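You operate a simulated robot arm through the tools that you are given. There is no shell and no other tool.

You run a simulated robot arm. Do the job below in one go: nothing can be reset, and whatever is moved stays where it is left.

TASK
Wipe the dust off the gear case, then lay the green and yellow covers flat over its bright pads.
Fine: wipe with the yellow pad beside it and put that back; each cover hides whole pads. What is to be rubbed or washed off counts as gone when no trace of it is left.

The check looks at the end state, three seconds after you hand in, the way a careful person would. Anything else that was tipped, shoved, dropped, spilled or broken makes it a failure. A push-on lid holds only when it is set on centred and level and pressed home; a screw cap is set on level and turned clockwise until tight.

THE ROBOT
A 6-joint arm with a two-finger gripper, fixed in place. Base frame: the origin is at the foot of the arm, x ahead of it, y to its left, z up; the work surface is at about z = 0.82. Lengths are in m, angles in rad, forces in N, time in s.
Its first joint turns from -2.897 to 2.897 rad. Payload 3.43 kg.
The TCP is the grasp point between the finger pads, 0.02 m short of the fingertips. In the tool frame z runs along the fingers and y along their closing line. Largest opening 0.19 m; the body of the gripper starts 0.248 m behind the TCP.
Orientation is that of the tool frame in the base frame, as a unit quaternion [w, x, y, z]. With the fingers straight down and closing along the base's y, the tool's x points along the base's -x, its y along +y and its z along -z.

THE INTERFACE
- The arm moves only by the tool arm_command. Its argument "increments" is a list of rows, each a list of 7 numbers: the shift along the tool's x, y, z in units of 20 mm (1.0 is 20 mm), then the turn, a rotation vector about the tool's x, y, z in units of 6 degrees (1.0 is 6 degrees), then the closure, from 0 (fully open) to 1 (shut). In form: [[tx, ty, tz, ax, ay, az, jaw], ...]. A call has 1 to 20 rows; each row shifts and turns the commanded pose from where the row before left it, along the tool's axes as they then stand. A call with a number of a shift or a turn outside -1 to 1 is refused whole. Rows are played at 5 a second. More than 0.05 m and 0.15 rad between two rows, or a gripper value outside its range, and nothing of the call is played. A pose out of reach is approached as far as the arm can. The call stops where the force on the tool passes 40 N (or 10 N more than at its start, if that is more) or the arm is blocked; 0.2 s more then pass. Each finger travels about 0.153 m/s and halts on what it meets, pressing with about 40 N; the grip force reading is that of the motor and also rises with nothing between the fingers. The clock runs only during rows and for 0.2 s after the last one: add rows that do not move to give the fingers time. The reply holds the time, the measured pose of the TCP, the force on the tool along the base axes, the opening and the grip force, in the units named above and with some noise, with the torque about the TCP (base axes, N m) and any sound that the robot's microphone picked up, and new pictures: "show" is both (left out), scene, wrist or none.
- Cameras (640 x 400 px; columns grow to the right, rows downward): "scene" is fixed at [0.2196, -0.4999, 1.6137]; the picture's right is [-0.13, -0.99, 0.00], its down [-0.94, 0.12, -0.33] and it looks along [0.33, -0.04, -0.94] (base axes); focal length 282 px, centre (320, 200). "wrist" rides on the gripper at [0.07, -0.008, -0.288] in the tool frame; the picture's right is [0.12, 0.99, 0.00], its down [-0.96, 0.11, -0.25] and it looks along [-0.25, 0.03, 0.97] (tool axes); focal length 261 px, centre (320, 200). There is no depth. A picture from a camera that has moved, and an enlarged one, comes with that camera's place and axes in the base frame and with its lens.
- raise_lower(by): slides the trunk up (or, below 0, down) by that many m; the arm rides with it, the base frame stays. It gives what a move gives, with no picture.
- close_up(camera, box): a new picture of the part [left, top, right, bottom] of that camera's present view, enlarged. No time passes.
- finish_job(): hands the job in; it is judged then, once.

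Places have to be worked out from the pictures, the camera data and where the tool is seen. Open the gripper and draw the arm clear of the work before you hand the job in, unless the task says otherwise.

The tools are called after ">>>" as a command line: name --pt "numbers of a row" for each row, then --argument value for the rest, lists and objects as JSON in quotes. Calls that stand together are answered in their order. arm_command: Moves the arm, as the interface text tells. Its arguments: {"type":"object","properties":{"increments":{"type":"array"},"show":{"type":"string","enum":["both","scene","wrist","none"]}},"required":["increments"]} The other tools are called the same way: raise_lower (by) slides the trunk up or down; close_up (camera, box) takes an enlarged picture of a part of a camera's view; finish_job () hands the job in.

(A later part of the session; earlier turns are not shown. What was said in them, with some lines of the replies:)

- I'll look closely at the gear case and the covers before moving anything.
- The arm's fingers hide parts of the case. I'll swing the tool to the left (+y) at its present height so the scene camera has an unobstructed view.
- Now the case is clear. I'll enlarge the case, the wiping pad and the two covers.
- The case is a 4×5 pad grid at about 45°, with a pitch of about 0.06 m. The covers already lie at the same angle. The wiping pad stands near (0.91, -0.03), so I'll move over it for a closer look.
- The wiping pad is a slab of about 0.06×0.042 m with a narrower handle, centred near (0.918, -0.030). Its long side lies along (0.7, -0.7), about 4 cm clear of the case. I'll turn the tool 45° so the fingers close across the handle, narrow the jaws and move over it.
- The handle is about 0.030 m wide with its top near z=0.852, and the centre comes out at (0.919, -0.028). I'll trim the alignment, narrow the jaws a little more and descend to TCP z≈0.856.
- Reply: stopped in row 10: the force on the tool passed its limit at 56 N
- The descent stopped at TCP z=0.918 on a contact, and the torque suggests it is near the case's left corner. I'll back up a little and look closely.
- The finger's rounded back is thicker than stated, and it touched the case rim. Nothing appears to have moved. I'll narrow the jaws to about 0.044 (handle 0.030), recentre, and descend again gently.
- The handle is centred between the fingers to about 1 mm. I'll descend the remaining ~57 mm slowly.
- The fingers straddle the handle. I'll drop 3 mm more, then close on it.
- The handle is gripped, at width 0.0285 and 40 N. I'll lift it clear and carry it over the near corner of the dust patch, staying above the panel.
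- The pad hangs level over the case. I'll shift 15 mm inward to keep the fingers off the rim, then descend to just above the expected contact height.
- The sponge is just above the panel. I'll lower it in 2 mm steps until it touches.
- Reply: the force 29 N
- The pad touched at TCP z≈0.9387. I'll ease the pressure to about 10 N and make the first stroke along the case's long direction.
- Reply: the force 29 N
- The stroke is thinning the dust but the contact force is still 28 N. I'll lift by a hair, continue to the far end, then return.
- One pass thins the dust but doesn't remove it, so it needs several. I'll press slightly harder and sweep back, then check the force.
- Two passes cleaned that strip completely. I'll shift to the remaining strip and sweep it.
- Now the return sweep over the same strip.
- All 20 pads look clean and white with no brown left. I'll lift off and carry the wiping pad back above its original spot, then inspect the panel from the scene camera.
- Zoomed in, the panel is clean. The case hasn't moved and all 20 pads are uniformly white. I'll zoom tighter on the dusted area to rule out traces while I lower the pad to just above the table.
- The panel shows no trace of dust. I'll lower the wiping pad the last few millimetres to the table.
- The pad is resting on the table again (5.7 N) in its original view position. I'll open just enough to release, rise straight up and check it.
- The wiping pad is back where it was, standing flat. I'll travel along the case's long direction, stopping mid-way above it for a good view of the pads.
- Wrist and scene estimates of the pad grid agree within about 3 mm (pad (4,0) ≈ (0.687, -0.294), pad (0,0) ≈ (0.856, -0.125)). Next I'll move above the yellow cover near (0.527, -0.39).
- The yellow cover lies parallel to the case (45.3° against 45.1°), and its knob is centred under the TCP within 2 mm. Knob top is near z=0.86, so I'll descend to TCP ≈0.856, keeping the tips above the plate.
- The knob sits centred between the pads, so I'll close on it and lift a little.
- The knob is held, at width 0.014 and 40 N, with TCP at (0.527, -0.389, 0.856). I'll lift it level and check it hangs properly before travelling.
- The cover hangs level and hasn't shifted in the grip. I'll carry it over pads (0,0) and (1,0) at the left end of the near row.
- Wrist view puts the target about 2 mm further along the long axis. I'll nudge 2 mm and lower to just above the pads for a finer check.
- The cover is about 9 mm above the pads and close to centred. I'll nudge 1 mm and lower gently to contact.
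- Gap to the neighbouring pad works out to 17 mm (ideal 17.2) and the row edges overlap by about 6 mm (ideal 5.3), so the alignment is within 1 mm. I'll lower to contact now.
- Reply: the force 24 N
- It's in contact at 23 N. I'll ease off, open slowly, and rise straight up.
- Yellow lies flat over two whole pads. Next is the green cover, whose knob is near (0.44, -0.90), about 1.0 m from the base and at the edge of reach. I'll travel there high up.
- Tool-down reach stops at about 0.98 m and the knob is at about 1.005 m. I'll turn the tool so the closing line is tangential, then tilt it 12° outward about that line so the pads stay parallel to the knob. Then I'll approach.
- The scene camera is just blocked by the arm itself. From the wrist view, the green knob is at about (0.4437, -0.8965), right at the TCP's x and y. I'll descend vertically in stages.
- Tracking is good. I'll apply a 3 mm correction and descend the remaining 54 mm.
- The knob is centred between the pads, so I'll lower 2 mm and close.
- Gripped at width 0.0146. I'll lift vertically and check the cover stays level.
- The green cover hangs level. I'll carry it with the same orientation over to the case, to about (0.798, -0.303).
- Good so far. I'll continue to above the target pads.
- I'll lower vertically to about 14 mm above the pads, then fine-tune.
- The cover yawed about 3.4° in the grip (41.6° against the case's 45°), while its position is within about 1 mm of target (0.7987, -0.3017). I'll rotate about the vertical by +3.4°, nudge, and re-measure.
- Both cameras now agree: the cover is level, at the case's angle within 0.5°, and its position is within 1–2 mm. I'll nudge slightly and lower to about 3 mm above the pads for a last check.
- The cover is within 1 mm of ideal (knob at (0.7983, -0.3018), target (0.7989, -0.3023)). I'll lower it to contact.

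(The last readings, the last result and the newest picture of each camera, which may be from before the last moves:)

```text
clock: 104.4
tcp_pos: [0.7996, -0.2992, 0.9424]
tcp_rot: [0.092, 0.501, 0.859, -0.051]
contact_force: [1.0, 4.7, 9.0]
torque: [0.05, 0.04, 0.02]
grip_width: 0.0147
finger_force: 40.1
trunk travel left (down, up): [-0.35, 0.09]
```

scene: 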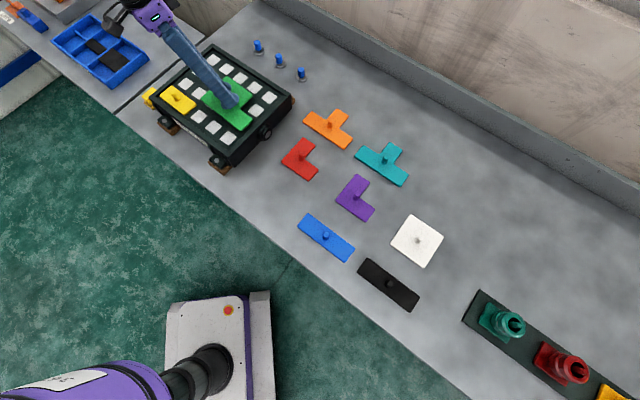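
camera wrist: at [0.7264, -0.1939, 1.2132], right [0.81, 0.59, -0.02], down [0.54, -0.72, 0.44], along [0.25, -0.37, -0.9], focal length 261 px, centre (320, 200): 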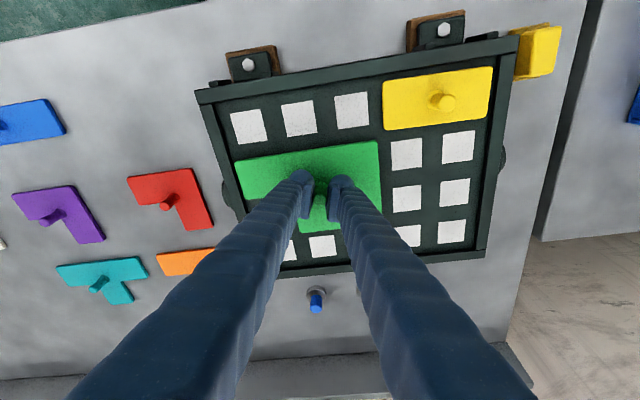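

Touching at 9 N. I'll press 1 mm more to seat it flat, then check before releasing.

>>> arm_command --pt "0.01 0 0.04 0 0 0 1" --pt "0 0 0 0 0 0 1" --show "wrist"

>>> close_up --camera "wrist" --box '[220, 80, 420, 240]'

>>> close_up --camera "scene" --box '[180, 65, 270, 135]'

```text
clock: 105.0
tcp_pos: [0.7991, -0.3006, 0.9428]
tcp_rot: [0.094, 0.501, 0.859, -0.05]
contact_force: [3.7, 5.0, 19.0]
torque: [0.01, 0.01, 0.0]
grip_width: 0.0147
finger_force: 40.5
trunk travel left (down, up): [-0.35, 0.09]
camera wrist: at [0.7259, -0.1932, 1.2085], right [0.81, 0.59, -0.02], down [0.54, -0.72, 0.45], along [0.25, -0.37, -0.89], focal length 261 px, centre (320, 200)
```

wrist: 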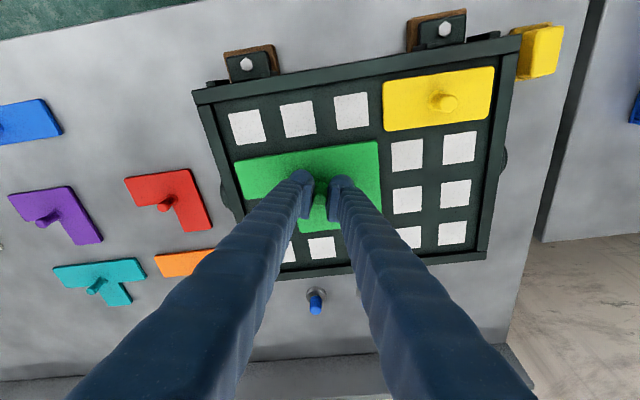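

```text
2.50 times, centred on (320, 160) of wrist
camera zoom: at [0.7259, -0.1932, 1.2085], right [0.81, 0.59, -0.02], down [0.54, -0.72, 0.45], along [0.25, -0.37, -0.89], focal length 652 px, centre (320, 300)
```

zoom: 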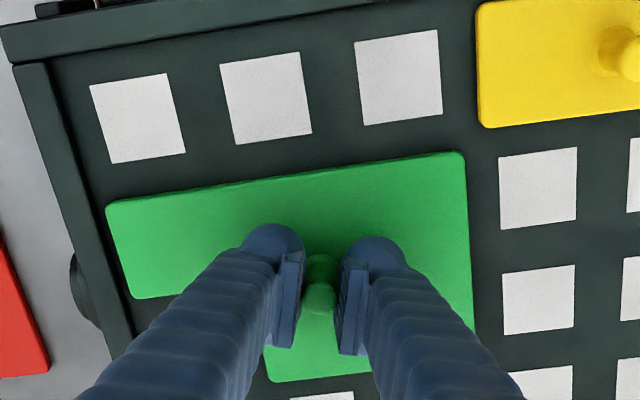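

```text
5.71 times, centred on (225, 100) of scene
camera zoom: at [0.2196, -0.4999, 1.6137], right [-0.13, -0.99, 0.0], down [-0.94, 0.12, -0.33], along [0.33, -0.04, -0.94], focal length 1611 px, centre (863, 771)
```

zoom: 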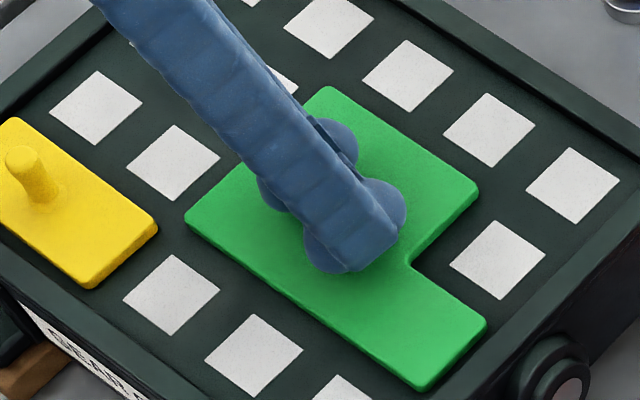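

The cover lies flat and aligned, with even gaps to all its neighbours. I'll ease off, open and retreat vertically.

>>> arm_command --pt "-0.02 0 -0.07 0 0 0 1" --pt "0 0 0 0 0 0 0.92" --pt "0 0 0 0 0 0 0.87" --pt "0 0 0 0 0 0 0.8" --pt "0 0 0 0 0 0 0.8" --pt "-0.06 0 -0.3 0 0 0 0.8" --pt "-0.1 0 -0.5 0 0 0 0.8" --pt "-0.2 0 -0.95 0 0 0 0.8" --pt "-0.2 0 -0.95 0 0 0 0.8" --pt "-0.2 0 -0.95 0 0 0 0.8" --pt "-0.2 0 -0.95 0 0 0 0.8" --pt "-0.2 0 -0.95 0 0 0 0.8" --pt "-0.2 0 -0.95 0 0 0 0.8" --pt "-0.2 0 -0.95 0 0 0 0.8" --pt "-0.2 0 -0.95 0 0 0 0.8" --pt "0 0 0 0 0 0 0.8"

>>> close_up --camera "wrist" --box '[220, 60, 460, 220]'

>>> close_up --camera "scene" --box '[145, 40, 300, 170]'

```text
clock: 108.4
tcp_pos: [0.7968, -0.2996, 1.1146]
tcp_rot: [0.092, 0.5, 0.859, -0.052]
contact_force: [0.4, 0.1, -0.1]
torque: [-0.02, 0.02, 0.01]
grip_width: 0.0377
finger_force: 0.1
trunk travel left (down, up): [-0.35, 0.09]
camera wrist: at [0.7258, -0.1936, 1.3811], right [0.81, 0.59, -0.02], down [0.54, -0.72, 0.44], along [0.25, -0.37, -0.9], focal length 261 px, centre (320, 200)
```

scene: 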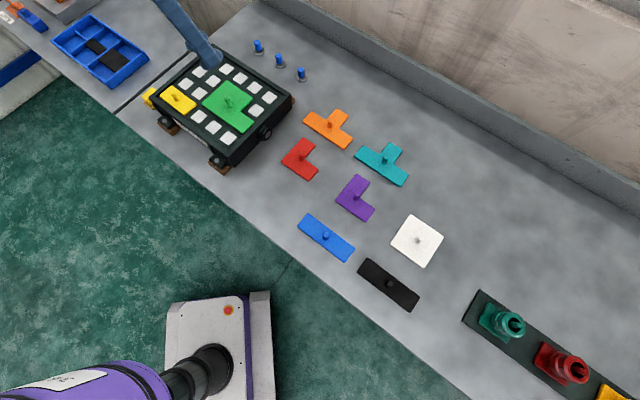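
wrist: 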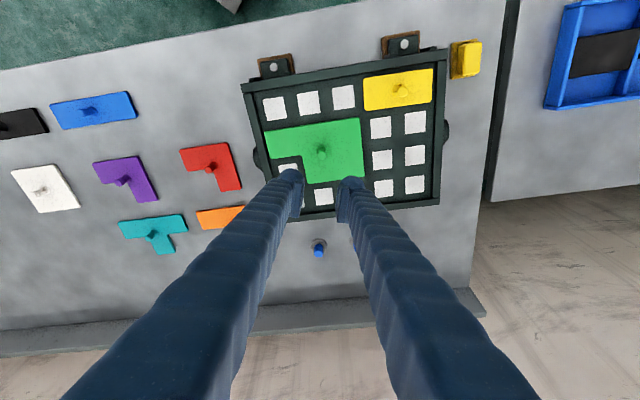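

```text
2.50 times, centred on (340, 140) of wrist
camera zoom: at [0.7258, -0.1936, 1.3811], right [0.81, 0.59, -0.02], down [0.54, -0.72, 0.44], along [0.25, -0.37, -0.9], focal length 652 px, centre (270, 350)
```

zoom: 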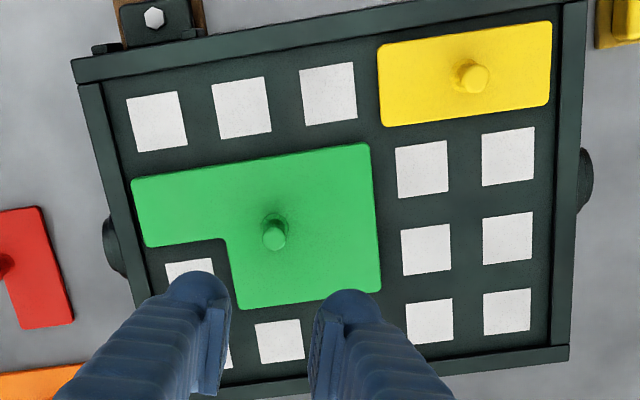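

```text
3.08 times, centred on (222, 105) of scene
camera zoom: at [0.2196, -0.4999, 1.6137], right [-0.13, -0.99, 0.0], down [-0.94, 0.12, -0.33], along [0.33, -0.04, -0.94], focal length 868 px, centre (620, 492)
```

zoom: 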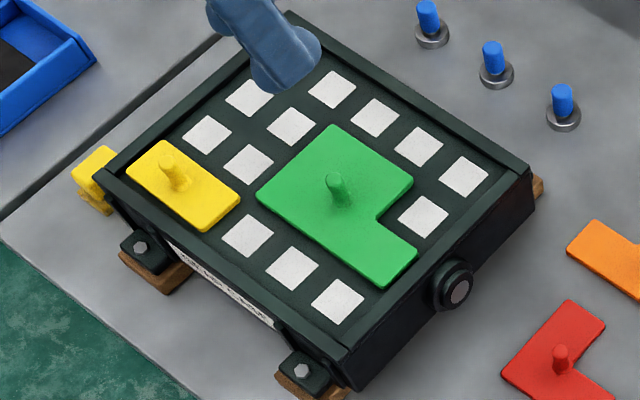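

Yellow hides two whole pads and green hides five, both flat. All 13 remaining pads are fully visible. I'll raise, straighten the tool and draw the arm clear of the work.

>>> arm_command --pt "0 0 -1 0 0 0 0.6" --pt "0 0 -1 0 0 0 0.4" --pt "0 0 -0.5 0 1 0 0.4" --pt "0 0 0 0 1 0 0.4" --pt "1 -0.45 0 0 0 0 0.4" --pt "1 -0.45 0 0 0 0 0.4" --pt "1 -0.45 0 0 0 0 0.4" --pt "1 -0.45 0 0 0 0 0.4" --pt "1 -0.45 0 0 0 0 0.4" --pt "1 -0.45 0 0 0 0 0.4" --pt "1 -0.45 0 0 0 0 0.4" --pt "1 -0.45 0 0 0 0 0.4" --pt "1 -0.45 0 0 0 0 0.4" --pt "1 -0.45 0 0 0 0 0.4" --pt "1 -0.45 0 0 0 0 0.4" --pt "1 -0.45 0 0 0 0 0.4" --pt "1 -0.45 0 0 0 0 0.4" --pt "1 -0.45 0 0 0 0 0.4" --pt "1 -0.45 0 0 0 0 0.4" --pt "0 0 0 0 0 0 0.4"

>>> close_up --camera "scene" --box '[135, 35, 305, 180]'

>>> close_up --camera "scene" --box '[165, 45, 285, 145]'

```text
clock: 112.6
tcp_pos: [0.5277, -0.0963, 1.1616]
tcp_rot: [0.002, 0.504, 0.864, 0.001]
contact_force: [-0.1, -0.3, 0.3]
torque: [-0.02, 0.02, -0.02]
grip_width: 0.1141
finger_force: 0.1
trunk travel left (down, up): [-0.35, 0.09]
camera wrist: at [0.4837, -0.0407, 1.4489], right [0.81, 0.59, 0.0], down [0.57, -0.78, 0.25], along [0.15, -0.2, -0.97], focal length 261 px, centre (320, 200)
```

scene: 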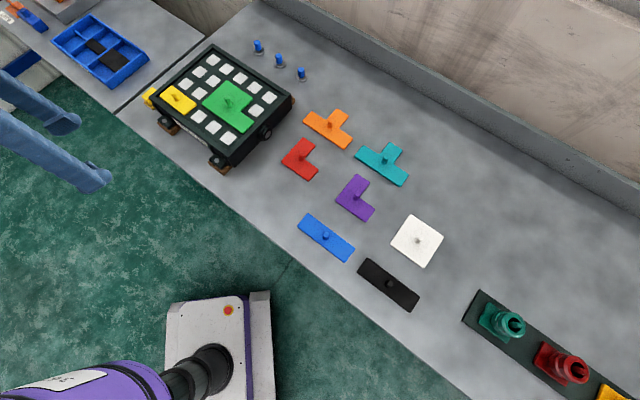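
wrist: 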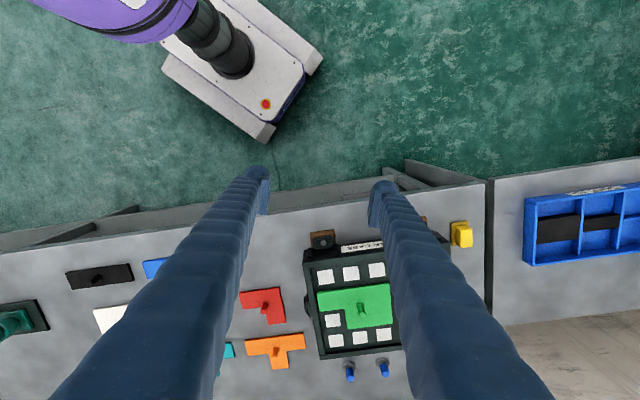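

```text
2.76 times, centred on (220, 108) of scene
camera zoom: at [0.2196, -0.4999, 1.6137], right [-0.13, -0.99, 0.0], down [-0.94, 0.12, -0.33], along [0.33, -0.04, -0.94], focal length 778 px, centre (596, 455)
```

zoom: 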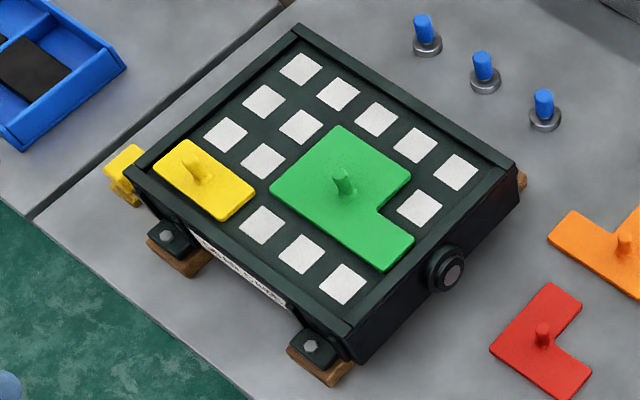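

```text
4.00 times, centred on (225, 95) of scene
camera zoom: at [0.2196, -0.4999, 1.6137], right [-0.13, -0.99, 0.0], down [-0.94, 0.12, -0.33], along [0.33, -0.04, -0.94], focal length 1128 px, centre (700, 620)
```

zoom: 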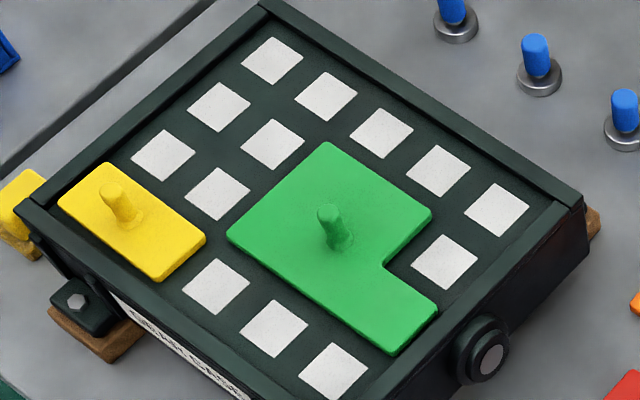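

Everything checks out in the pictures:
- **Dust:** no trace is left on the gear case.
- **Wiping pad:** it is back in its spot beside the case.
- **Covers:** yellow and green lie flat over whole pads.
- **Everything else:** nothing has moved.

The gripper is open and the arm is clear, so I'm handing in.

>>> finish_job

```text
The job is handed in.
```

I wiped the gear case clean and laid the yellow and green covers flat over its pads, then handed the job in. I don't have the check's result.

- **Dust:** close-up pictures show no trace left on the case, and all 20 pads came up white.
- **Wiping pad:** it is back beside the case where it started, standing flat.
- **Covers:** yellow hides two whole pads in the near row, at the end beside the wiping pad. Green hides five whole pads in the middle rows. The other 13 pads are fully uncovered.
- **Contact with the case:** on my first reach for the wiping pad, the back of a finger pressed on the case rim at about 56 N and the arm stopped itself. The case didn't shift, and I saw no damage in the pictures.
- **Everything else:** the other covers and parts look undisturbed. The gripper is open and the arm is clear of the work.
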